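You operate a simulated robot arm through the tools that you are given. There is no shell and no other tool.

The job below is to be done with a simulated two-armed robot. You get a single attempt, and the scene is never put back.

## Task
On the table, fold the blue napkin in half.

The check looks at the end state, three seconds after you hand in, the way a careful person would. Anything else that was tipped, shoved, dropped, spilled or broken makes it a failure. Flat cloth is picked up by pressing the open fingertips on it (5 to 10 N) and closing them slowly along it; thin cloth reads only 2 to 8 mm in the jaws.

## Robot
Two 6-joint arms with two-finger parallel grippers on one trunk, on a base that moves. Base frame: it is fixed to the floor where the robot stands at the start and does not move with it; the origin is under the middle of the robot, x ahead of it, y to its left, z up. Lengths are in mm, angles in degrees, forces in N, time in s.
The left shoulder is at the start at [280, 185, 780], the right one opposite. With the tool pointing down near the work surface each hand reaches from about 520 to 900 mm from the robot's upright axis, wherever it stands, measured 20 degrees to its own side. Places, roughly: blue napkin [2250, 1750, 750]; table [2200, 1900, 900]. Payload 1.57 kg a hand.
The tool frame of a hand sits at the grasp point between the pads (the TCP): z along the fingers, y along the line on which they close. The tips reach 30 mm beyond it. The gripper opens to 80 mm. The fingers are 17 mm wide and 12 mm thick; the gripper's body (40 by 82 mm) begins 80 mm behind the TCP.
Orientation is that of the tool frame in the base frame, as a unit quaternion [w, x, y, z]. With the fingers straight down and closing along the base's y, the tool's x points along the base's -x, its y along +y and its z along -z.

## Interface
- The arms move only by the tool play_rows. It takes "left_increments", "right_increments" or both (then of equal length, played together; a hand with none holds still); each is a list of rows, each an object (a shift or turn left out is 0, a gripper value left out holds the last) with "travel": the shift along the tool's x, y, z in mm, a list of three; "rotation": the turn, a rotation vector about the tool's x, y, z in degrees, a list of three; "fingers": the finger opening in mm, from 0 to 80. In form: [{"travel": [tx, ty, tz], "rotation": [wx, wy, wz], "fingers": fingers}, ...]. A call has 1 to 20 rows; each row shifts and turns the commanded pose from where the row before left it, along the tool's axes as they then stand. Rows are played at 5 a second. More than 50 mm and 8.6 degrees between two rows, or a gripper value outside its range, and nothing of the call is played. A pose out of reach is approached as far as the arm can. The call stops where the force on the tool passes 40 N (or 10 N more than at its start, if that is more) or the arm is blocked; 0.2 s more then pass. The fingers move at their own pace (about 153 mm/s each) and stop on an object; they squeeze with about 35 N. The grip force told is the motor's: it shows also when the fingers shut on nothing. Time passes only in rows, and 0.2 s behind the last, so rows that do not move let the fingers close. It gives the time, the measured TCP pose, the force on the tool (base axes), the opening and the grip force at its end, in the units of the frame above (readings bear some noise), with the torque about the TCP (base axes, N m) and any sound that the robot's microphone picked up.
- Cameras (640 x 400 px; columns grow to the right, rows downward): "scene" is now at [255.7, 0, 1244.5]; the picture's right is [-0.04, -1.00, 0.00], its down [-0.54, 0.02, -0.84] and it looks along [0.84, -0.03, -0.54] (base axes); focal length 250 px, centre (320, 200). "left" rides on the left gripper at [72, 7, -122] in its tool frame; the picture's right is [-0.09, 1.00, 0.00], its down [-0.84, -0.08, -0.54] and it looks along [-0.54, -0.05, 0.84] (tool axes); focal length 238 px, centre (320, 200). "right" rides on the right gripper at [72, -7, -122] in its tool frame; the picture's right is [0.09, 1.00, 0.00], its down [-0.84, 0.08, -0.54] and it looks along [-0.54, 0.05, 0.84] (tool axes); focal length 238 px, centre (320, 200). There is no depth. A picture from a camera that has moved, and an enlarged one, comes with that camera's place and axes in the base frame and with its lens. The place of the scene camera against the robot may be out by one fixed shift of up to 12 mm in any direction.
- snapshot(camera): a new picture of that camera. No time passes.
- slide_trunk(by): slides the trunk up (or, below 0, down) by that many mm; the arms and the scene camera ride with it, the base frame stays. It gives what a move gives, with no picture.
- roll_base(legs): drives the robot by 1 to 6 legs, each [ahead, turn to the left] in mm and degrees, along the robot's own axes; the way and the turn of a leg run together, so that a leg with both is an arc; at most 1500 mm and 180 degrees a leg. The arms and the cameras ride along, it lands a little off, and it stops where it bumps. It gives what a move gives.
- turn_head(pan, tilt): turns the head with the scene camera to pan (to the left, within 86 degrees either way) and tilt (down, from -29 to 69), counted from straight ahead of the robot. It gives what a move gives.
- zoom(camera, box): a new picture of the part [left, top, right, bottom] of that camera's present view, enlarged. No time passes.
- finish_job(): hands the job in; it is judged then, once.

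Places have to be worked out from the pictures, the camera data and where the tool is seen. Open the grippers and draw the arms clear of the work before you hand the job in, unless the task says otherwise.

The tools are called after "Emit:" as a command line: name --argument value ..., lists and objects as JSON in quotes. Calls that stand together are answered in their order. play_rows: Moves the arms, as the interface text tells. Its arguments: {"type":"object","properties":{"left_increments":{"type":"array"},"right_increments":{"type":"array"}},"required":[]} The other tools are called the same way: slide_trunk (by) moves the trunk up or down; roll_base (legs) drives the base; turn_head (pan, tilt) turns the head that bears the scene camera; snapshot (camera) takes a picture; zoom (camera, box) takes an enlarged picture of a part of a camera's view; finish_job () hands the job in.

At the start:

```text
clock: 0.0
left_tool_pos: [579.2, 189.8, 1100.5]
left_tool_rot: [0.0, 0.0, 1.0, 0.0]
left_force: [-0.3, -0.4, -0.3]
left_moment: [0.01, -0.02, 0.01]
left_width: 80.0
left_gripper_force: 0.0
right_tool_pos: [575.6, -222.1, 1100.5]
right_tool_rot: [0.0, 0.001, 1.0, 0.0]
right_force: [-1.4, 0.9, -0.2]
right_moment: [-0.01, 0.01, 0.0]
right_width: 80.0
right_gripper_force: 0.1
trunk travel left (down, up): [-475.0, 515.0]
robot x, y, heading: [-4.2, 1.1, -0.0]
head pan, tilt (commanded): [-2.0, 32.9]
```

scene: 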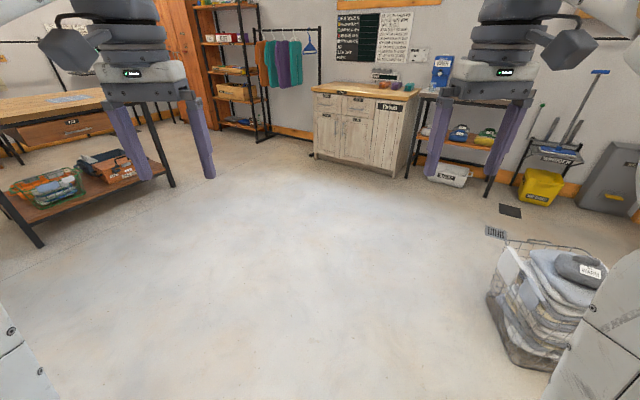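
right: 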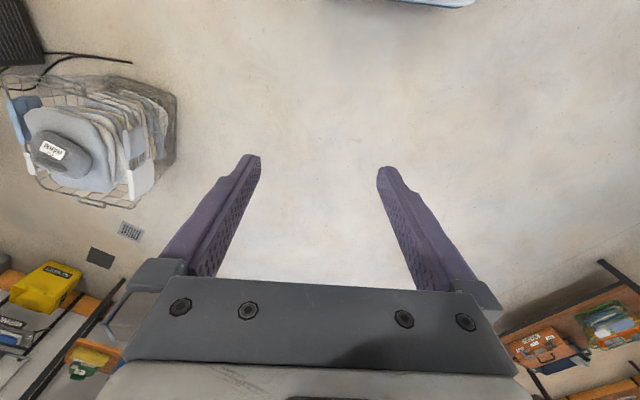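
left: 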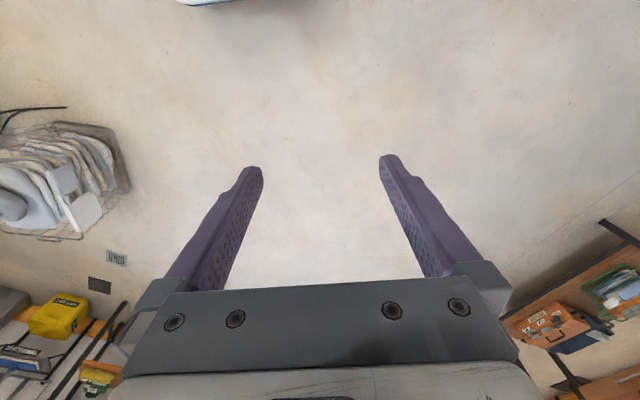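

The table is ahead on the left, with a blue patch seen on it. I turn the head to the left to see the table better before driving.

Emit:
turn_head --pan 38 --tilt 15

Emit:
snapshot --camera "scene"

```text
clock: 1.1
left_tool_pos: [579.5, 191.2, 1100.2]
left_tool_rot: [0.0, 0.0, 1.0, 0.0]
left_force: [0.2, 0.5, 0.0]
left_moment: [0.01, 0.01, 0.0]
left_width: 80.1
left_gripper_force: 0.3
right_tool_pos: [575.0, -222.4, 1100.9]
right_tool_rot: [0.0, 0.0, 1.0, -0.001]
right_force: [0.0, -0.6, -0.1]
right_moment: [0.0, 0.01, -0.02]
right_width: 80.1
right_gripper_force: 0.0
trunk travel left (down, up): [-475.0, 515.0]
robot x, y, heading: [0.3, -1.8, 0.0]
head pan, tilt (commanded): [38.0, 15.0]
```

```text
taken
camera scene: at [240.2, 60.5, 1273.2], right [0.61, -0.79, 0.0], down [-0.2, -0.16, -0.97], along [0.76, 0.59, -0.26], focal length 250 px, centre (320, 200)
```

scene: 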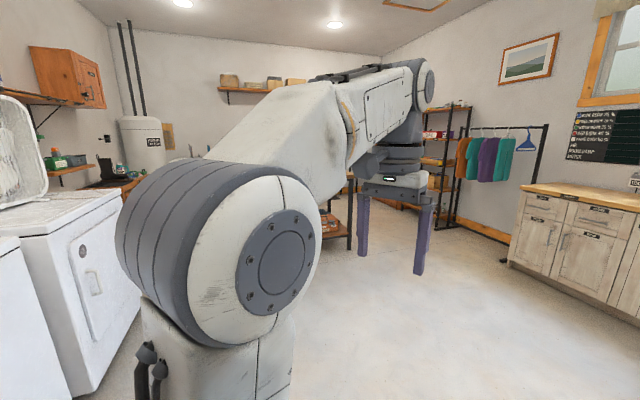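

The left arm blocks this view. I turn the head to a smaller pan where the table is seen left of the arm.

Emit:
turn_head --pan 14 --tilt 22

Emit:
snapshot --camera "scene"

```text
clock: 1.9
left_tool_pos: [578.8, 190.6, 1099.4]
left_tool_rot: [0.0, 0.0, 1.0, 0.0]
left_force: [-0.5, 0.1, -0.3]
left_moment: [0.0, 0.0, -0.02]
left_width: 80.1
left_gripper_force: 0.1
right_tool_pos: [574.1, -221.6, 1101.3]
right_tool_rot: [0.001, 0.0, 1.0, 0.0]
right_force: [-0.9, 0.1, -0.5]
right_moment: [0.02, -0.04, 0.03]
right_width: 79.5
right_gripper_force: 0.1
trunk travel left (down, up): [-475.0, 515.0]
robot x, y, heading: [-3.1, 1.2, 0.0]
head pan, tilt (commanded): [14.0, 22.0]
```

```text
taken
camera scene: at [256.6, 25.6, 1261.9], right [0.24, -0.97, 0.0], down [-0.36, -0.09, -0.93], along [0.9, 0.23, -0.37], focal length 250 px, centre (320, 200)
```

scene: 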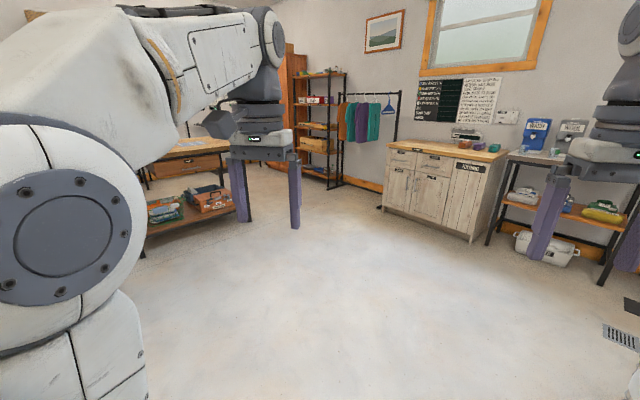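

The table's legs seem to stand at about (1650,1940) and (2490,1410), so its near edge runs aslant and I should face it at a heading near 58°. I drive part way and turn to look at it.

Emit:
roll_base --legs '[[0, 26], [1250, 0], [0, 32]]'

Emit:
turn_head --pan 0 --tilt 25

Emit:
snapshot --camera "scene"

```text
clock: 11.0
left_tool_pos: [1225.8, 1144.5, 1100.7]
left_tool_rot: [0.0, -0.49, 0.871, 0.0]
left_force: [-0.7, 0.3, 0.2]
left_moment: [0.0, 0.0, 0.02]
left_width: 80.3
left_gripper_force: 0.1
right_tool_pos: [1578.3, 928.8, 1101.0]
right_tool_rot: [0.0, -0.49, 0.872, 0.0]
right_force: [0.3, 0.1, -0.6]
right_moment: [-0.03, 0.05, 0.0]
right_width: 80.1
right_gripper_force: 0.0
trunk travel left (down, up): [-475.0, 515.0]
robot x, y, heading: [1088.4, 549.6, 58.5]
head pan, tilt (commanded): [14.0, 22.0]
```

```text
clock: 11.8
left_tool_pos: [1227.5, 1145.5, 1101.0]
left_tool_rot: [0.0, -0.49, 0.872, -0.001]
left_force: [-0.5, 0.1, -0.7]
left_moment: [0.02, -0.03, -0.02]
left_width: 80.3
left_gripper_force: 0.0
right_tool_pos: [1578.1, 929.0, 1101.6]
right_tool_rot: [0.0, -0.49, 0.871, 0.0]
right_force: [-0.2, 0.0, 0.4]
right_moment: [-0.01, -0.01, -0.01]
right_width: 80.0
right_gripper_force: 0.1
trunk travel left (down, up): [-475.0, 515.0]
robot x, y, heading: [1090.4, 551.4, 58.8]
head pan, tilt (commanded): [0.0, 25.0]
```

```text
taken
camera scene: at [1226.4, 770.6, 1257.0], right [0.86, -0.52, 0.0], down [-0.22, -0.36, -0.91], along [0.47, 0.78, -0.42], focal length 250 px, centre (320, 200)
```

scene: 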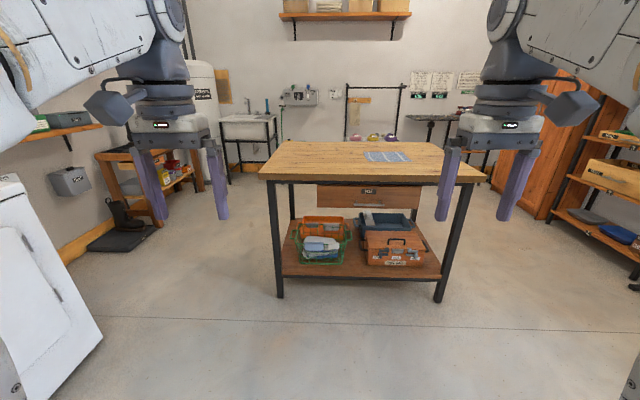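

The table stands squarely ahead, with the napkin on its right half. I take an enlarged view to see its pose and what else lies there.

Emit:
zoom --camera "scene" --box '[240, 120, 500, 282]'

```text
2.46 times, centred on (370, 201) of scene
camera zoom: at [1226.4, 770.6, 1257.0], right [0.86, -0.52, 0.0], down [-0.22, -0.36, -0.91], along [0.47, 0.78, -0.42], focal length 614 px, centre (197, 198)
```

zoom: 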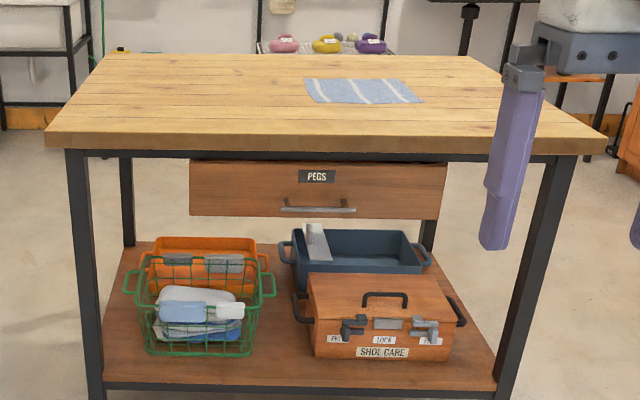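

The table top is clear but for the napkin, whose sides run nearly square with my heading; the drawer below stands in front of the legs' plane, so I must not bump it. I look straight down to learn how far my base reaches ahead.

Emit:
turn_head --pan 0 --tilt 69

Emit:
snapshot --camera "scene"

```text
clock: 12.9
left_tool_pos: [1227.5, 1145.9, 1100.5]
left_tool_rot: [0.0, -0.491, 0.871, 0.001]
left_force: [0.0, -0.4, 0.6]
left_moment: [0.0, 0.01, 0.03]
left_width: 79.8
left_gripper_force: 0.0
right_tool_pos: [1577.6, 927.7, 1100.8]
right_tool_rot: [-0.001, -0.49, 0.872, 0.001]
right_force: [0.5, -1.1, 0.4]
right_moment: [0.01, 0.0, 0.01]
right_width: 80.2
right_gripper_force: 0.0
trunk travel left (down, up): [-475.0, 515.0]
robot x, y, heading: [1087.8, 551.5, 59.0]
head pan, tilt (commanded): [0.0, 68.8]
```

```text
taken
camera scene: at [1207.7, 739.7, 1197.6], right [0.86, -0.52, 0.0], down [-0.48, -0.8, -0.36], along [0.19, 0.31, -0.93], focal length 250 px, centre (320, 200)
```

scene: 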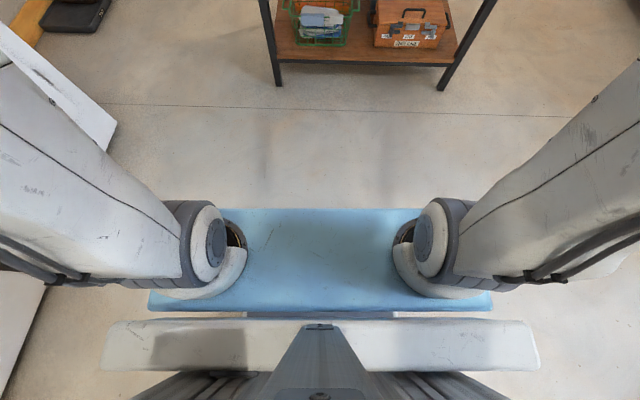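

A blue slab lies under the shoulders; by raising the trunk I can tell whether it rides with it, and the arms will need the height anyway. I raise the trunk by 300 and look down again.

Emit:
slide_trunk --by 300

Emit:
snapshot --camera "scene"

```text
clock: 15.9
left_tool_pos: [1226.7, 1145.8, 1400.0]
left_tool_rot: [0.0, -0.491, 0.871, 0.0]
left_force: [-0.1, 0.1, 0.5]
left_moment: [-0.01, -0.01, -0.01]
left_width: 79.8
left_gripper_force: 0.0
right_tool_pos: [1577.8, 929.1, 1400.5]
right_tool_rot: [0.0, -0.491, 0.871, 0.0]
right_force: [-0.1, 0.1, 0.7]
right_moment: [-0.02, -0.03, -0.01]
right_width: 79.9
right_gripper_force: 0.1
trunk travel left (down, up): [-775.0, 215.0]
robot x, y, heading: [1090.5, 550.9, 58.7]
head pan, tilt (commanded): [0.0, 68.8]
```

```text
taken
camera scene: at [1207.7, 739.7, 1497.5], right [0.86, -0.52, 0.0], down [-0.48, -0.8, -0.36], along [0.19, 0.31, -0.93], focal length 250 px, centre (320, 200)
```

scene: 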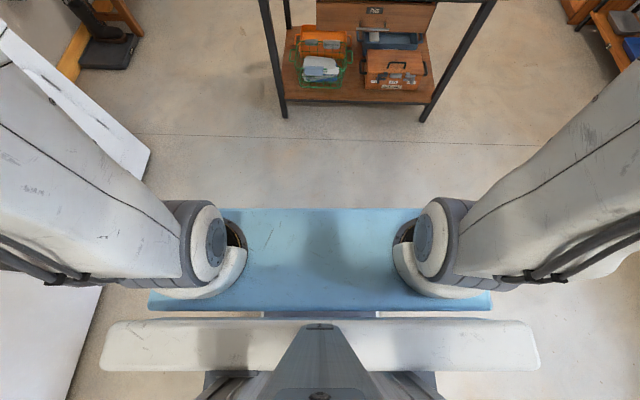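

The slab rides with the trunk, so it's the shoulder carriage. The wrist cameras look back toward the robot's foot, so I check them for the extent of the base.

Emit:
snapshot --camera "right"

Emit:
snapshot --camera "left"

```text
taken
camera right: at [1545.9, 863.6, 1522.0], right [-0.9, 0.44, 0.0], down [0.37, 0.76, 0.54], along [0.24, 0.49, -0.84], focal length 238 px, centre (320, 200)
```

right: 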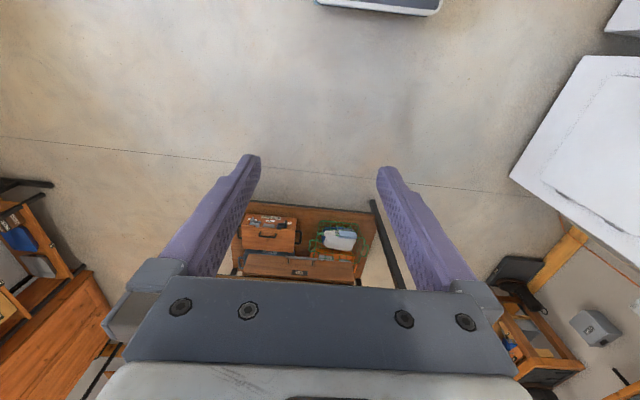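

```text
taken
camera left: at [1183.2, 1087.0, 1524.0], right [-0.8, 0.6, 0.0], down [0.5, 0.67, 0.54], along [0.32, 0.44, -0.84], focal length 238 px, centre (320, 200)
```

left: 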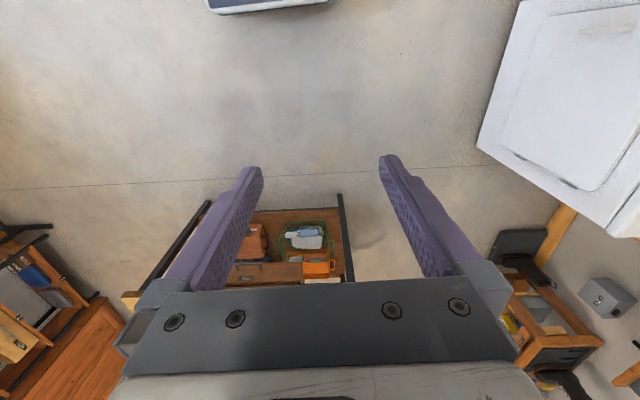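

The base reaches about 340 mm ahead of the axis. Now, from the raised camera, I take a better view of the table top to place its edge and the napkin.

Emit:
turn_head --pan 0 --tilt 32

Emit:
zoom --camera "scene" --box '[220, 100, 540, 300]'

```text
clock: 16.9
left_tool_pos: [1227.7, 1145.5, 1399.8]
left_tool_rot: [0.001, -0.49, 0.872, 0.0]
left_force: [0.3, -0.2, -0.1]
left_moment: [0.05, 0.0, 0.02]
left_width: 80.1
left_gripper_force: 0.1
right_tool_pos: [1577.5, 928.1, 1401.1]
right_tool_rot: [0.0, -0.49, 0.872, 0.0]
right_force: [-0.8, 0.1, 0.0]
right_moment: [0.03, -0.07, 0.02]
right_width: 80.0
right_gripper_force: 0.0
trunk travel left (down, up): [-775.0, 215.0]
robot x, y, heading: [1087.4, 550.6, 58.6]
head pan, tilt (commanded): [0.0, 32.0]
```

```text
2.00 times, centred on (380, 200) of scene
camera zoom: at [1225.1, 768.4, 1545.8], right [0.86, -0.52, 0.0], down [-0.27, -0.45, -0.85], along [0.44, 0.72, -0.53], focal length 499 px, centre (200, 200)
```

zoom: 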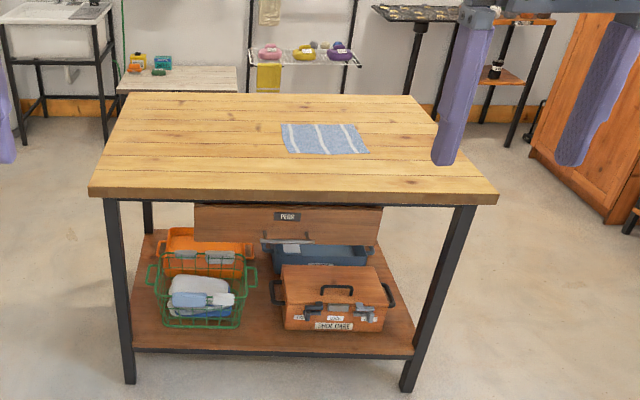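

Solving the two views together gives the table top at z≈857, its near edge 1410 mm ahead of my axis, and the napkin from 1633 to 1852 mm ahead, centred 397 mm to my right (about 240 × 220 mm). I shift to the right and forward to a stand-off, ready for a straight final approach.

Emit:
roll_base --legs '[[0, -33.5], [719, 0], [0, 33.5]]'

Emit:
turn_head --pan 0 --tilt 42

Emit:
snapshot --camera "scene"

```text
clock: 24.0
left_tool_pos: [1861.6, 1454.6, 1400.8]
left_tool_rot: [0.001, -0.492, 0.87, 0.0]
left_force: [-0.6, 0.4, -0.2]
left_moment: [0.04, 0.02, 0.0]
left_width: 79.6
left_gripper_force: 0.0
right_tool_pos: [2213.4, 1239.3, 1400.1]
right_tool_rot: [-0.001, -0.492, 0.87, 0.0]
right_force: [-1.1, -0.6, 0.7]
right_moment: [0.01, 0.03, -0.01]
right_width: 80.0
right_gripper_force: 0.1
trunk travel left (down, up): [-775.0, 215.0]
robot x, y, heading: [1723.0, 862.5, 59.0]
head pan, tilt (commanded): [0.0, 32.0]
```

```text
clock: 24.7
left_tool_pos: [1862.3, 1453.6, 1400.5]
left_tool_rot: [-0.001, -0.492, 0.871, 0.0]
left_force: [-1.4, -0.6, -0.6]
left_moment: [0.0, 0.03, 0.02]
left_width: 80.3
left_gripper_force: 0.1
right_tool_pos: [2213.2, 1238.9, 1400.3]
right_tool_rot: [0.0, -0.492, 0.87, 0.0]
right_force: [-0.4, -0.1, -0.4]
right_moment: [-0.03, 0.01, -0.02]
right_width: 79.8
right_gripper_force: 0.0
trunk travel left (down, up): [-775.0, 215.0]
robot x, y, heading: [1725.6, 858.2, 59.2]
head pan, tilt (commanded): [0.0, 42.0]
```

```text
taken
camera scene: at [1857.9, 1072.3, 1530.8], right [0.86, -0.51, 0.0], down [-0.34, -0.57, -0.74], along [0.38, 0.64, -0.67], focal length 250 px, centre (320, 200)
```

scene: 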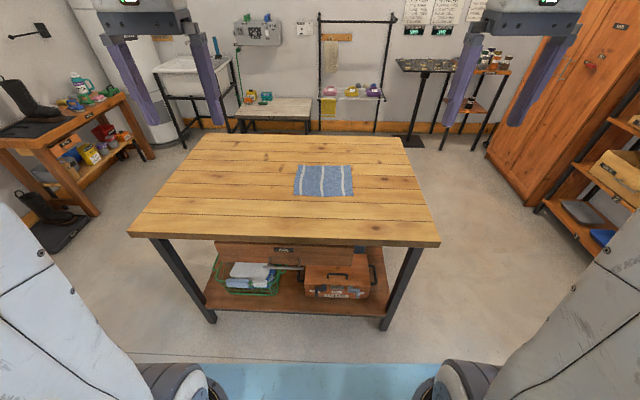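

The napkin is now almost straight ahead. I take an enlarged view to measure its corners and the table edge.

Emit:
zoom --camera "scene" --box '[264, 150, 384, 225]'

Emit:
zoom --camera "scene" --box '[120, 150, 456, 360]'

```text
5.33 times, centred on (324, 188) of scene
camera zoom: at [1857.9, 1072.3, 1530.8], right [0.86, -0.51, 0.0], down [-0.34, -0.57, -0.74], along [0.38, 0.64, -0.67], focal length 1331 px, centre (299, 267)
```

zoom: 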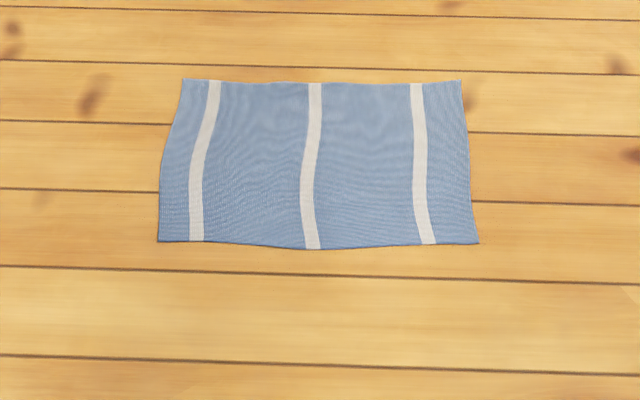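

```text
1.90 times, centred on (288, 255) of scene
camera zoom: at [1857.9, 1072.3, 1530.8], right [0.86, -0.51, 0.0], down [-0.34, -0.57, -0.74], along [0.38, 0.64, -0.67], focal length 475 px, centre (381, 95)
```

zoom: 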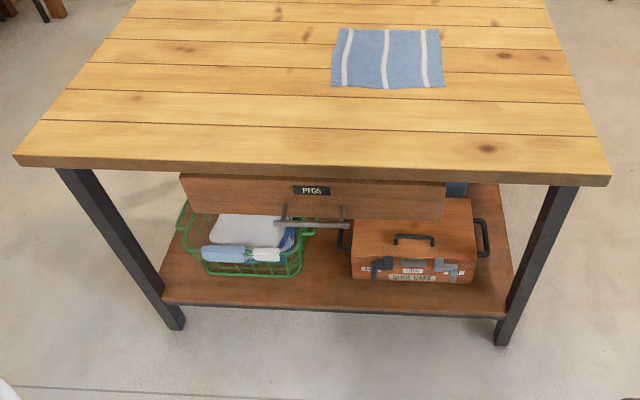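

The napkin's near edge is about 1027 mm ahead and the far one 1249 mm, centred within 20 mm of my axis; the table legs begin about 845 mm ahead while my base reaches about 340. I drive straight in by 402 mm, which leaves ample room and puts the whole napkin within reach.

Emit:
roll_base --legs '[[0, -1], [402, 0]]'

Emit:
turn_head --pan 0 --tilt 52

Emit:
snapshot --camera "scene"

Emit:
zoom --camera "scene" --box '[240, 140, 400, 240]'

```text
clock: 27.6
left_tool_pos: [2090.1, 1800.2, 1401.2]
left_tool_rot: [0.0, -0.484, 0.875, 0.001]
left_force: [-0.6, 0.2, 0.1]
left_moment: [0.03, 0.0, -0.03]
left_width: 80.1
left_gripper_force: 0.1
right_tool_pos: [2436.8, 1577.3, 1401.2]
right_tool_rot: [0.001, -0.485, 0.875, 0.0]
right_force: [0.5, -0.6, -0.2]
right_moment: [0.04, -0.03, 0.0]
right_width: 80.0
right_gripper_force: 0.1
trunk travel left (down, up): [-775.0, 215.0]
robot x, y, heading: [1939.2, 1206.1, 58.4]
head pan, tilt (commanded): [0.0, 42.0]
```

```text
clock: 28.3
left_tool_pos: [2089.2, 1799.4, 1400.7]
left_tool_rot: [-0.001, -0.484, 0.875, 0.0]
left_force: [0.2, 0.5, -0.4]
left_moment: [-0.02, 0.04, 0.03]
left_width: 80.0
left_gripper_force: 0.1
right_tool_pos: [2437.7, 1578.1, 1400.6]
right_tool_rot: [0.0, -0.485, 0.875, 0.0]
right_force: [-0.8, -0.7, 0.1]
right_moment: [0.02, -0.04, 0.03]
right_width: 79.7
right_gripper_force: 0.2
trunk travel left (down, up): [-775.0, 215.0]
robot x, y, heading: [1942.0, 1207.6, 58.0]
head pan, tilt (commanded): [0.0, 52.0]
```

```text
taken
camera scene: at [2074.1, 1411.2, 1516.9], right [0.85, -0.53, 0.0], down [-0.42, -0.67, -0.62], along [0.33, 0.52, -0.79], focal length 250 px, centre (320, 200)
```

scene: 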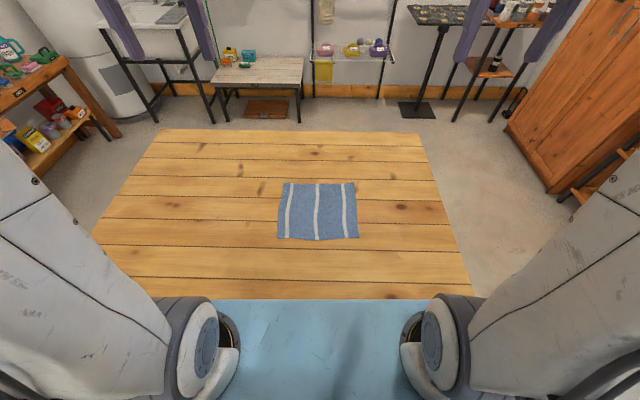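

```text
4.00 times, centred on (320, 190) of scene
camera zoom: at [2074.1, 1411.2, 1516.9], right [0.85, -0.53, 0.0], down [-0.42, -0.67, -0.62], along [0.33, 0.52, -0.79], focal length 998 px, centre (320, 240)
```

zoom: 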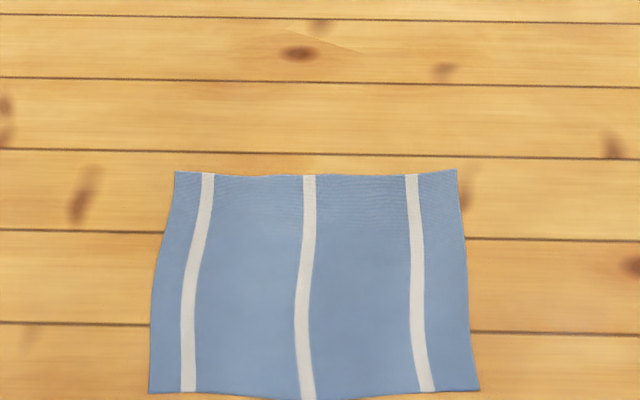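

The napkin lies square ahead: by the scene camera its near edge is at 615 mm, far edge 838 mm ahead of the axis, from 124 mm left to 125 mm right. I bring both hands above the far corners, well clear of the table (TCP z≈960), to calibrate against the pictures.

Emit:
play_rows --left_increments '[{"travel": [-20.6, -7.6, 36.7], "fingers": 80}, {"travel": [-20.6, -7.6, 36.7]}, {"travel": [-20.6, -7.6, 36.7]}, {"travel": [-20.6, -7.6, 36.7]}, {"travel": [-20.6, -7.6, 36.7]}, {"travel": [-20.6, -7.6, 36.7]}, {"travel": [-20.6, -7.6, 36.7]}, {"travel": [-20.6, -7.6, 36.7]}, {"travel": [-20.6, -7.6, 36.7], "fingers": 30}, {"travel": [-20.6, -7.6, 36.7]}, {"travel": [-20.6, -7.6, 36.7]}, {"travel": [-20.6, -7.6, 36.7]}, {"travel": [0, 0, 0]}]' --right_increments '[{"travel": [-20.9, 10.6, 36.7], "fingers": 80}, {"travel": [-20.9, 10.6, 36.7]}, {"travel": [-20.9, 10.6, 36.7]}, {"travel": [-20.9, 10.6, 36.7]}, {"travel": [-20.9, 10.6, 36.7]}, {"travel": [-20.9, 10.6, 36.7]}, {"travel": [-20.9, 10.6, 36.7]}, {"travel": [-20.9, 10.6, 36.7]}, {"travel": [-20.9, 10.6, 36.7], "fingers": 30}, {"travel": [-20.9, 10.6, 36.7]}, {"travel": [-20.9, 10.6, 36.7]}, {"travel": [-20.9, 10.6, 36.7]}, {"travel": [0, 0, 0]}]'

Emit:
snapshot --camera "scene"

Emit:
snapshot --camera "left"

Emit:
snapshot --camera "right"

```text
clock: 31.1
left_tool_pos: [2296.7, 1960.3, 960.7]
left_tool_rot: [0.0, -0.484, 0.875, 0.0]
left_force: [-0.5, 0.4, -1.1]
left_moment: [-0.03, 0.01, -0.01]
left_width: 29.8
left_gripper_force: 0.1
right_tool_pos: [2461.7, 1858.4, 958.8]
right_tool_rot: [0.0, -0.484, 0.875, 0.0]
right_force: [0.0, -0.2, 0.7]
right_moment: [0.0, 0.03, -0.01]
right_width: 30.2
right_gripper_force: 0.0
trunk travel left (down, up): [-775.0, 215.0]
robot x, y, heading: [1945.8, 1209.5, 58.3]
head pan, tilt (commanded): [0.0, 52.0]
```

```text
taken
camera scene: at [2074.4, 1411.8, 1516.7], right [0.85, -0.53, 0.0], down [-0.42, -0.67, -0.62], along [0.33, 0.52, -0.79], focal length 250 px, centre (320, 200)
```

scene: 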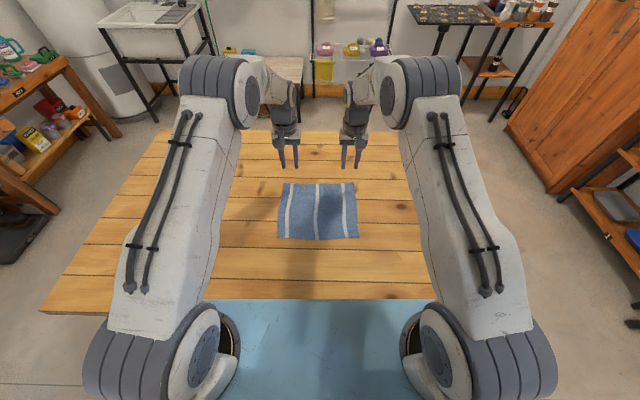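

```text
taken
camera left: at [2252.3, 1903.9, 1084.4], right [-0.79, 0.61, 0.0], down [0.51, 0.67, 0.54], along [0.33, 0.43, -0.84], focal length 238 px, centre (320, 200)
```

left: 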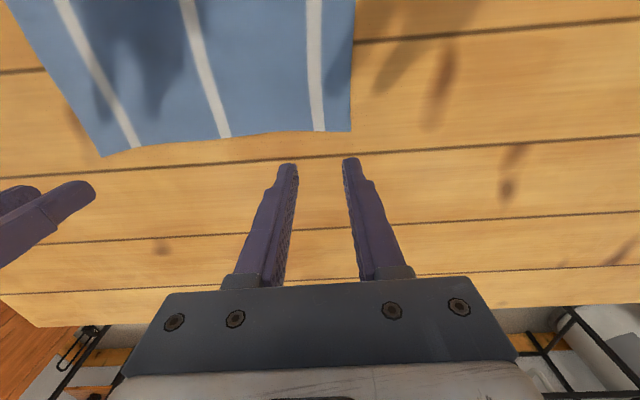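

```text
taken
camera right: at [2429.0, 1794.1, 1080.9], right [-0.89, 0.45, 0.0], down [0.38, 0.75, 0.54], along [0.24, 0.48, -0.84], focal length 238 px, centre (320, 200)
```

right: 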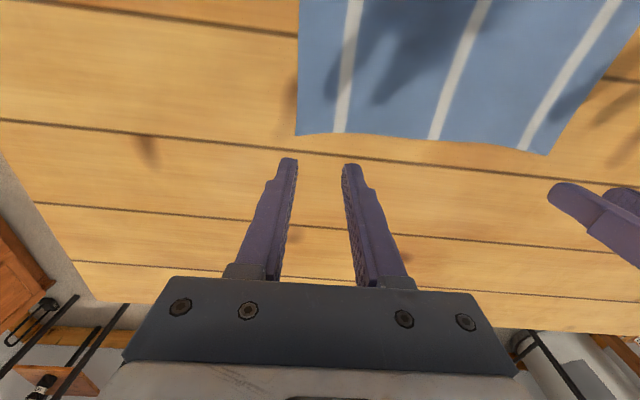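

Wrist cameras put the far corners at about 825–829 mm ahead (left corner 30 mm left of the left TCP, right corner 22 mm right of the right TCP). I zoom on the fingertips in the scene view to check its offset, and into the wrist views for the corners.

Emit:
zoom --camera "scene" --box '[256, 140, 384, 220]'

Emit:
zoom --camera "left" --box '[240, 80, 400, 180]'

Emit:
zoom --camera "right" --box '[240, 80, 400, 180]'

```text
5.00 times, centred on (320, 180) of scene
camera zoom: at [2074.4, 1411.8, 1516.7], right [0.85, -0.53, 0.0], down [-0.42, -0.67, -0.62], along [0.33, 0.52, -0.79], focal length 1248 px, centre (320, 300)
```

zoom: 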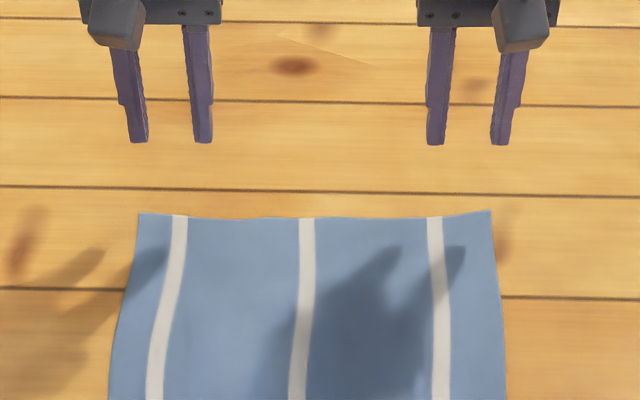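

```text
4.00 times, centred on (320, 130) of left
camera zoom: at [2252.3, 1903.9, 1084.4], right [-0.79, 0.61, 0.0], down [0.51, 0.67, 0.54], along [0.33, 0.43, -0.84], focal length 953 px, centre (320, 480)
```

zoom: 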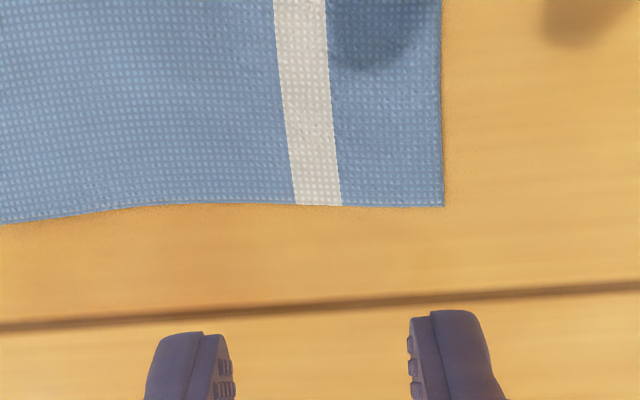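

```text
4.00 times, centred on (320, 130) of right
camera zoom: at [2429.0, 1794.1, 1080.9], right [-0.89, 0.45, 0.0], down [0.38, 0.75, 0.54], along [0.24, 0.48, -0.84], focal length 953 px, centre (320, 480)
```

zoom: 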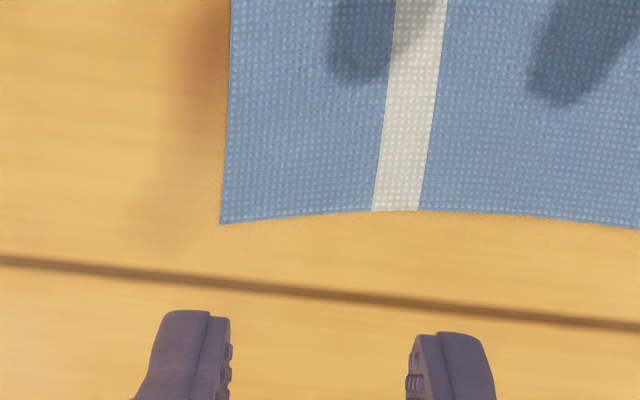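

The scene camera's told place proves about 12 mm off; the wrist views put the far corners at f≈826 (left, 128 mm left of axis) and f≈829 (right, 120 mm right). I shift the fingertips to lie just inside the far corners and lower to about 12 mm above the cloth.

Emit:
play_rows --left_increments '[{"travel": [5.6, 0.6, 20]}, {"travel": [5.7, 0.6, 20]}, {"travel": [0, 0, 20]}, {"travel": [0, 0, 0]}]' --right_increments '[{"travel": [4.7, 2.5, 20]}, {"travel": [4.8, 2.5, 20]}, {"travel": [0, 0, 18]}, {"travel": [0, 0, 0]}]'

Emit:
zoom --camera "left" --box '[240, 100, 400, 200]'

Emit:
zoom --camera "right" --box '[240, 100, 400, 200]'

Emit:
zoom --camera "scene" --box '[256, 160, 384, 240]'

```text
clock: 32.1
left_tool_pos: [2291.0, 1952.2, 898.4]
left_tool_rot: [0.0, -0.484, 0.875, 0.0]
left_force: [0.1, 0.2, -0.1]
left_moment: [-0.01, 0.01, 0.0]
left_width: 30.2
left_gripper_force: 0.0
right_tool_pos: [2453.1, 1853.6, 901.4]
right_tool_rot: [0.0, -0.484, 0.875, 0.0]
right_force: [0.1, 0.3, 0.5]
right_moment: [-0.02, 0.0, 0.01]
right_width: 29.9
right_gripper_force: 0.1
trunk travel left (down, up): [-775.0, 215.0]
robot x, y, heading: [1945.8, 1210.4, 58.3]
head pan, tilt (commanded): [0.0, 52.0]
```

```text
4.00 times, centred on (320, 150) of left
camera zoom: at [2245.6, 1894.3, 1022.9], right [-0.79, 0.61, 0.0], down [0.51, 0.67, 0.54], along [0.33, 0.43, -0.84], focal length 953 px, centre (320, 400)
```

zoom: 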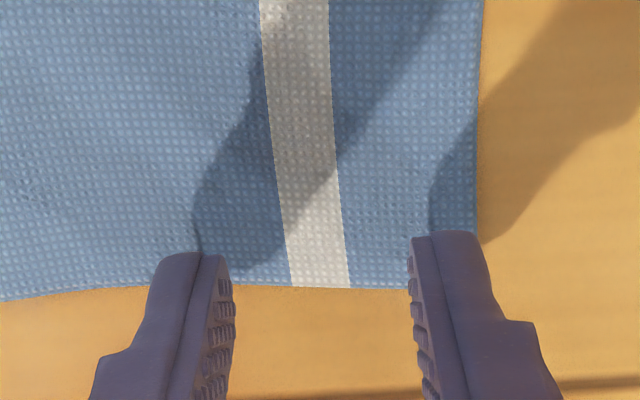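

```text
4.00 times, centred on (320, 150) of right
camera zoom: at [2419.9, 1789.5, 1023.4], right [-0.89, 0.45, 0.0], down [0.38, 0.75, 0.54], along [0.24, 0.48, -0.84], focal length 953 px, centre (320, 400)
```

zoom: 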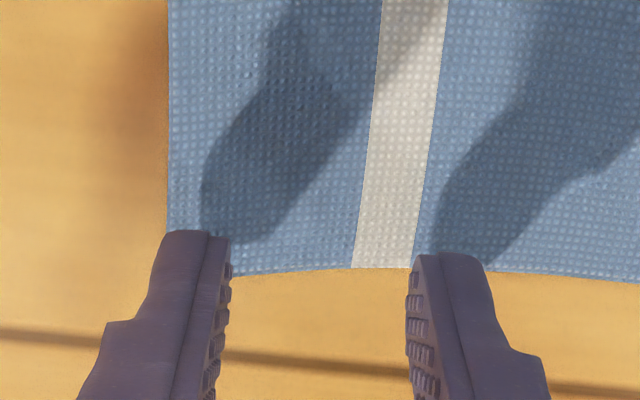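

```text
5.00 times, centred on (320, 200) of scene
camera zoom: at [2074.2, 1411.4, 1516.8], right [0.85, -0.53, 0.0], down [-0.42, -0.67, -0.62], along [0.33, 0.52, -0.79], focal length 1248 px, centre (320, 200)
```

zoom: 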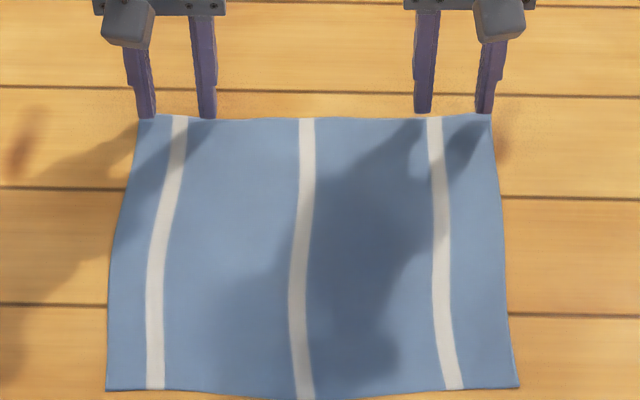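

Both tips sit over the far corners with 2–3 mm to spare on each side. I lower by 7 mm and then in small steps, watching for the contact force.

Emit:
play_rows --left_increments '[{"travel": [0, 0, 2]}, {"travel": [0, 0, 2]}, {"travel": [0, 0, 2]}, {"travel": [0, 0, 0]}]' --right_increments '[{"travel": [0, 0, 3]}, {"travel": [0, 0, 3]}, {"travel": [0, 0, 2]}, {"travel": [0, 0, 0]}]'

```text
clock: 33.1
left_tool_pos: [2291.6, 1952.1, 892.5]
left_tool_rot: [0.0, -0.483, 0.875, 0.0]
left_force: [0.4, -0.4, 1.0]
left_moment: [-0.02, 0.0, 0.04]
left_width: 30.2
left_gripper_force: 0.0
right_tool_pos: [2454.2, 1853.1, 893.9]
right_tool_rot: [0.0, -0.484, 0.875, 0.0]
right_force: [0.3, 1.2, -0.6]
right_moment: [0.0, 0.01, -0.02]
right_width: 30.3
right_gripper_force: 0.1
trunk travel left (down, up): [-775.0, 215.0]
robot x, y, heading: [1940.9, 1209.0, 57.9]
head pan, tilt (commanded): [0.0, 52.0]
```

No contact yet at TCP z≈893. I go on down by 2–3 mm.

Emit:
play_rows --left_increments '[{"travel": [0, 0, 1]}, {"travel": [0, 0, 1]}, {"travel": [0, 0, 0]}]' --right_increments '[{"travel": [0, 0, 1]}, {"travel": [0, 0, 1.5]}, {"travel": [0, 0, 0]}]'

```text
clock: 33.9
left_tool_pos: [2290.1, 1952.9, 890.8]
left_tool_rot: [-0.001, -0.484, 0.875, 0.0]
left_force: [0.0, -0.7, 0.1]
left_moment: [0.01, -0.03, -0.03]
left_width: 30.2
left_gripper_force: 0.1
right_tool_pos: [2453.0, 1852.9, 892.2]
right_tool_rot: [0.001, -0.484, 0.875, 0.001]
right_force: [0.6, 0.7, -0.1]
right_moment: [0.03, 0.03, 0.01]
right_width: 29.8
right_gripper_force: 0.2
trunk travel left (down, up): [-775.0, 215.0]
robot x, y, heading: [1939.5, 1208.7, 58.2]
head pan, tilt (commanded): [0.0, 52.0]
```

Still no contact force. I lower by another 2 mm on each hand.

Emit:
play_rows --left_increments '[{"travel": [0, 0, 1]}, {"travel": [0, 0, 1]}, {"travel": [0, 0, 0]}]' --right_increments '[{"travel": [0, 0, 1]}, {"travel": [0, 0, 1]}, {"travel": [0, 0, 0]}]'

```text
clock: 34.7
left_tool_pos: [2291.3, 1952.0, 891.5]
left_tool_rot: [0.001, -0.484, 0.875, 0.0]
left_force: [0.2, 0.5, 6.1]
left_moment: [0.01, 0.02, -0.03]
left_width: 30.0
left_gripper_force: 0.1
right_tool_pos: [2453.6, 1852.8, 890.3]
right_tool_rot: [0.002, -0.484, 0.875, 0.001]
right_force: [-0.5, 0.8, 11.4]
right_moment: [0.03, 0.03, -0.01]
right_width: 30.1
right_gripper_force: 0.1
trunk travel left (down, up): [-775.0, 215.0]
robot x, y, heading: [1941.4, 1209.4, 58.1]
head pan, tilt (commanded): [0.0, 52.0]
```

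Contact: 6 N on the left and 11 N on the right, table top near z=860. I ease the right up by half a millimetre and close slowly part way, then check.

Emit:
play_rows --left_increments '[{"travel": [0, 0, 0.2], "fingers": 30}, {"fingers": 28}, {"fingers": 26}, {"fingers": 24}, {"fingers": 22}, {"fingers": 20}, {"fingers": 18}, {"fingers": 16}]' --right_increments '[{"travel": [0, 0, -0.5], "fingers": 30}, {"fingers": 28}, {"fingers": 26}, {"fingers": 24}, {"fingers": 22}, {"fingers": 20}, {"fingers": 18}, {"fingers": 16}]'

Emit:
zoom --camera "left" --box '[240, 100, 400, 200]'

Emit:
zoom --camera "right" --box '[240, 100, 400, 200]'

```text
clock: 36.5
left_tool_pos: [2289.7, 1951.2, 890.7]
left_tool_rot: [0.001, -0.485, 0.875, 0.0]
left_force: [-0.6, 0.6, 7.1]
left_moment: [-0.02, 0.01, -0.03]
left_width: 14.0
left_gripper_force: 0.1
right_tool_pos: [2453.9, 1852.4, 890.1]
right_tool_rot: [0.001, -0.484, 0.875, 0.0]
right_force: [-0.5, 1.1, 17.2]
right_moment: [-0.01, 0.07, -0.01]
right_width: 13.4
right_gripper_force: 0.1
trunk travel left (down, up): [-775.0, 215.0]
robot x, y, heading: [1940.7, 1206.7, 58.1]
head pan, tilt (commanded): [0.0, 52.0]
```

```text
4.00 times, centred on (320, 150) of left
camera zoom: at [2245.1, 1893.8, 1014.8], right [-0.79, 0.61, 0.0], down [0.51, 0.67, 0.54], along [0.33, 0.43, -0.84], focal length 953 px, centre (320, 400)
```

zoom: 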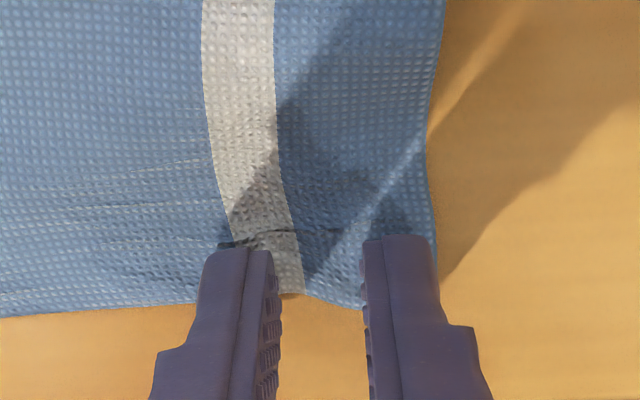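

```text
4.00 times, centred on (320, 150) of right
camera zoom: at [2419.8, 1787.6, 1012.6], right [-0.89, 0.45, 0.0], down [0.38, 0.75, 0.54], along [0.25, 0.48, -0.84], focal length 953 px, centre (320, 400)
```

zoom: 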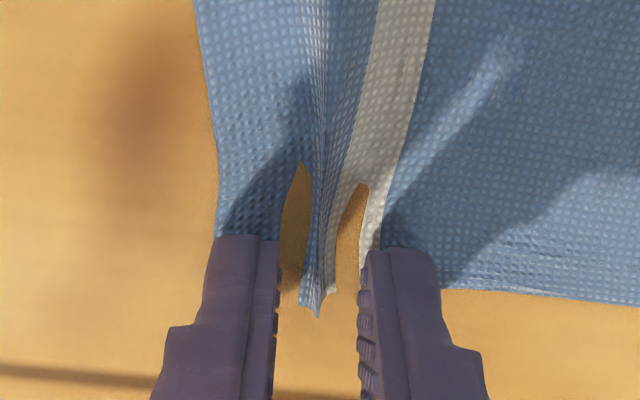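

A ridge is rising between the right fingers and one is beginning on the left; the right force has grown to 17 N, so I ease it up by 1 mm while closing on slowly.

Emit:
play_rows --left_increments '[{"fingers": 14}, {"fingers": 12}, {"fingers": 10}, {"fingers": 8}, {"fingers": 6}, {"fingers": 4}, {"fingers": 2}, {"fingers": 0}, {"fingers": 0}, {"fingers": 0}]' --right_increments '[{"travel": [0, 0, -0.8], "fingers": 14}, {"fingers": 12}, {"fingers": 10}, {"fingers": 8}, {"fingers": 6}, {"fingers": 4}, {"fingers": 2}, {"fingers": 0}, {"fingers": 0}, {"fingers": 0}]'

Emit:
zoom --camera "left" --box '[240, 100, 400, 200]'

Emit:
zoom --camera "right" --box '[240, 100, 400, 200]'

Emit:
zoom --camera "scene" --box '[256, 160, 384, 240]'

```text
clock: 38.7
left_tool_pos: [2290.1, 1952.2, 890.5]
left_tool_rot: [0.001, -0.484, 0.875, 0.0]
left_force: [0.3, 0.7, 12.6]
left_moment: [0.0, 0.0, 0.01]
left_width: 0.2
left_gripper_force: 21.0
right_tool_pos: [2451.9, 1851.6, 890.2]
right_tool_rot: [0.001, -0.484, 0.875, 0.001]
right_force: [-0.5, 0.1, 2.2]
right_moment: [-0.02, 0.03, -0.01]
right_width: 1.8
right_gripper_force: 23.1
trunk travel left (down, up): [-775.0, 215.0]
robot x, y, heading: [1941.4, 1208.9, 58.4]
head pan, tilt (commanded): [0.0, 52.0]
```

```text
4.00 times, centred on (320, 150) of left
camera zoom: at [2245.4, 1894.0, 1014.7], right [-0.79, 0.61, 0.0], down [0.51, 0.67, 0.54], along [0.33, 0.43, -0.84], focal length 953 px, centre (320, 400)
```

zoom: 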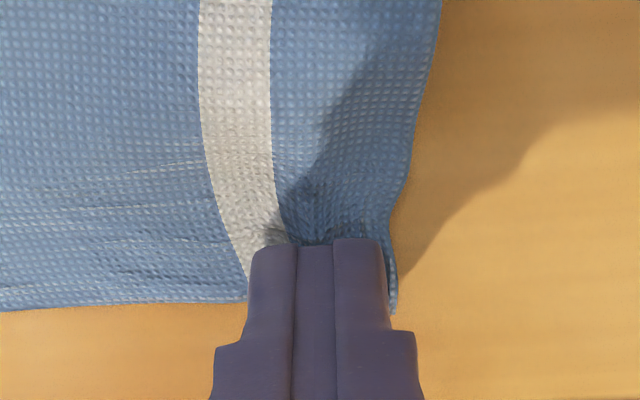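

```text
4.00 times, centred on (320, 150) of right
camera zoom: at [2419.7, 1787.3, 1012.8], right [-0.89, 0.45, 0.0], down [0.38, 0.75, 0.54], along [0.24, 0.48, -0.84], focal length 953 px, centre (320, 400)
```

zoom: 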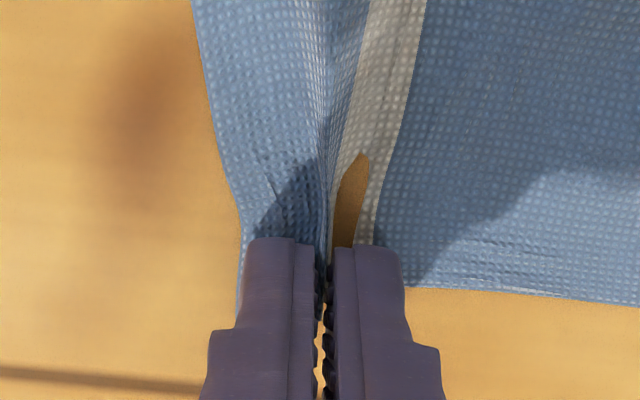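

```text
5.00 times, centred on (320, 200) of scene
camera zoom: at [2073.6, 1410.5, 1517.0], right [0.85, -0.53, 0.0], down [-0.42, -0.67, -0.62], along [0.33, 0.52, -0.79], focal length 1248 px, centre (320, 200)
```

zoom: 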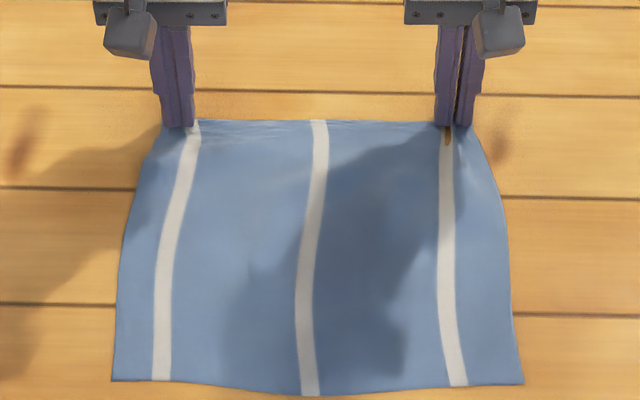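

The right jaws read 1.8 mm with the ridge between them (cloth held), while the left closed to 0.2 mm — the tips slid over the cloth and hold nothing. I keep the right still and lift the left by 12 mm, open to 34 mm and look again.

Emit:
play_rows --left_increments '[{"travel": [0, 0, -4], "fingers": 0}, {"travel": [0, 0, -8], "fingers": 0}, {"fingers": 34}, {"fingers": 34}]'

Emit:
zoom --camera "left" --box '[240, 100, 400, 200]'

Emit:
zoom --camera "scene" --box '[256, 160, 384, 240]'

```text
clock: 39.7
left_tool_pos: [2289.2, 1950.7, 902.6]
left_tool_rot: [0.0, -0.485, 0.875, -0.001]
left_force: [-0.4, 0.1, 0.7]
left_moment: [-0.02, 0.01, -0.01]
left_width: 33.9
left_gripper_force: 0.2
right_tool_pos: [2452.7, 1852.2, 891.0]
right_tool_rot: [0.0, -0.484, 0.875, 0.001]
right_force: [0.3, -1.4, 5.8]
right_moment: [-0.04, 0.04, 0.01]
right_width: 1.9
right_gripper_force: 24.0
trunk travel left (down, up): [-775.0, 215.0]
robot x, y, heading: [1942.0, 1204.9, 58.0]
head pan, tilt (commanded): [0.0, 52.0]
```

```text
4.00 times, centred on (320, 150) of left
camera zoom: at [2245.8, 1893.6, 1025.7], right [-0.79, 0.61, 0.0], down [0.51, 0.67, 0.54], along [0.33, 0.43, -0.84], focal length 953 px, centre (320, 400)
```

zoom: 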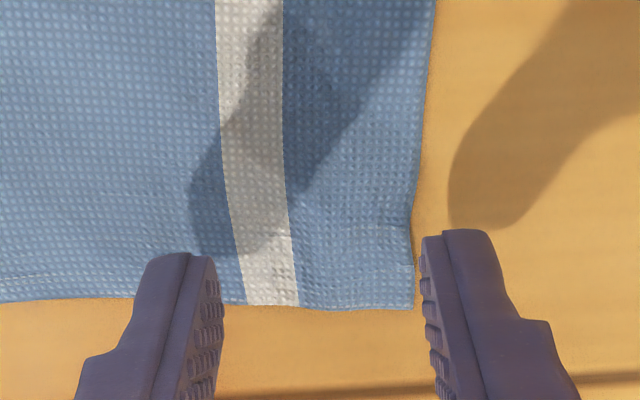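

```text
5.00 times, centred on (320, 200) of scene
camera zoom: at [2073.9, 1411.0, 1516.9], right [0.85, -0.53, 0.0], down [-0.42, -0.67, -0.62], along [0.33, 0.52, -0.79], focal length 1248 px, centre (320, 200)
```

zoom: 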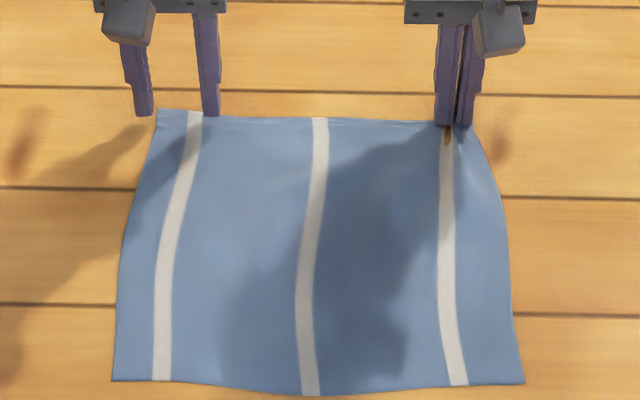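

The corner now lies 17 mm left and 14 mm ahead of the left TCP. I shift the left hand 12 mm to the right and 3 mm ahead, set 30 mm, and lower to just above contact.

Emit:
play_rows --left_increments '[{"travel": [-3, -12, 0], "fingers": 30}, {"travel": [0, 0, 4]}, {"travel": [0, 0, 4]}, {"travel": [0, 0, 3.2]}, {"travel": [0, 0, 0]}]'

Emit:
zoom --camera "left" --box '[240, 100, 400, 200]'

```text
clock: 40.9
left_tool_pos: [2303.4, 1948.3, 891.3]
left_tool_rot: [0.0, -0.484, 0.875, 0.0]
left_force: [-0.6, -0.8, 5.3]
left_moment: [-0.02, 0.06, -0.01]
left_width: 29.9
left_gripper_force: 0.0
right_tool_pos: [2452.3, 1854.0, 891.1]
right_tool_rot: [0.0, -0.483, 0.876, 0.0]
right_force: [-0.9, -0.4, 3.3]
right_moment: [0.01, 0.02, -0.01]
right_width: 1.6
right_gripper_force: 23.4
trunk travel left (down, up): [-775.0, 215.0]
robot x, y, heading: [1945.0, 1209.5, 57.9]
head pan, tilt (commanded): [0.0, 52.0]
```

```text
4.00 times, centred on (320, 150) of left
camera zoom: at [2257.7, 1891.0, 1014.8], right [-0.79, 0.61, 0.0], down [0.51, 0.67, 0.54], along [0.33, 0.43, -0.84], focal length 953 px, centre (320, 400)
```

zoom: 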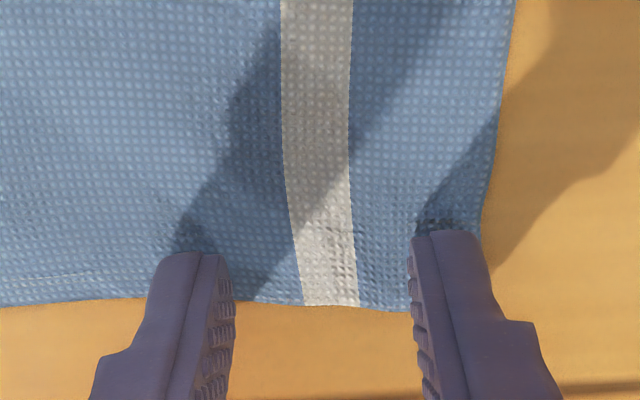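

Left contact is at 5.3 N with the tips well inside the corner. I press 0.9 mm more and begin closing slowly.

Emit:
play_rows --left_increments '[{"travel": [0, 0, 0.9], "fingers": 30}, {"fingers": 28.5}, {"fingers": 27}, {"fingers": 25.5}, {"fingers": 24}]'

Emit:
zoom --camera "left" --box '[240, 100, 400, 200]'

```text
clock: 42.1
left_tool_pos: [2304.4, 1947.7, 890.9]
left_tool_rot: [0.001, -0.484, 0.875, 0.001]
left_force: [2.2, -0.3, 20.3]
left_moment: [0.0, 0.0, 0.01]
left_width: 21.3
left_gripper_force: 0.0
right_tool_pos: [2452.3, 1850.8, 892.2]
right_tool_rot: [0.0, -0.484, 0.875, 0.0]
right_force: [-1.6, 0.5, 0.3]
right_moment: [0.03, 0.01, 0.0]
right_width: 1.6
right_gripper_force: 23.5
trunk travel left (down, up): [-775.0, 215.0]
robot x, y, heading: [1944.1, 1206.5, 58.0]
head pan, tilt (commanded): [0.0, 52.0]
```

```text
4.00 times, centred on (320, 150) of left
camera zoom: at [2258.2, 1890.4, 1014.5], right [-0.79, 0.61, 0.0], down [0.51, 0.67, 0.54], along [0.33, 0.43, -0.84], focal length 953 px, centre (320, 400)
```

zoom: 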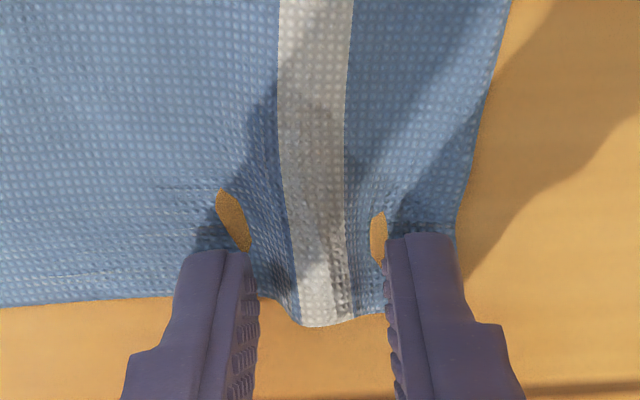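

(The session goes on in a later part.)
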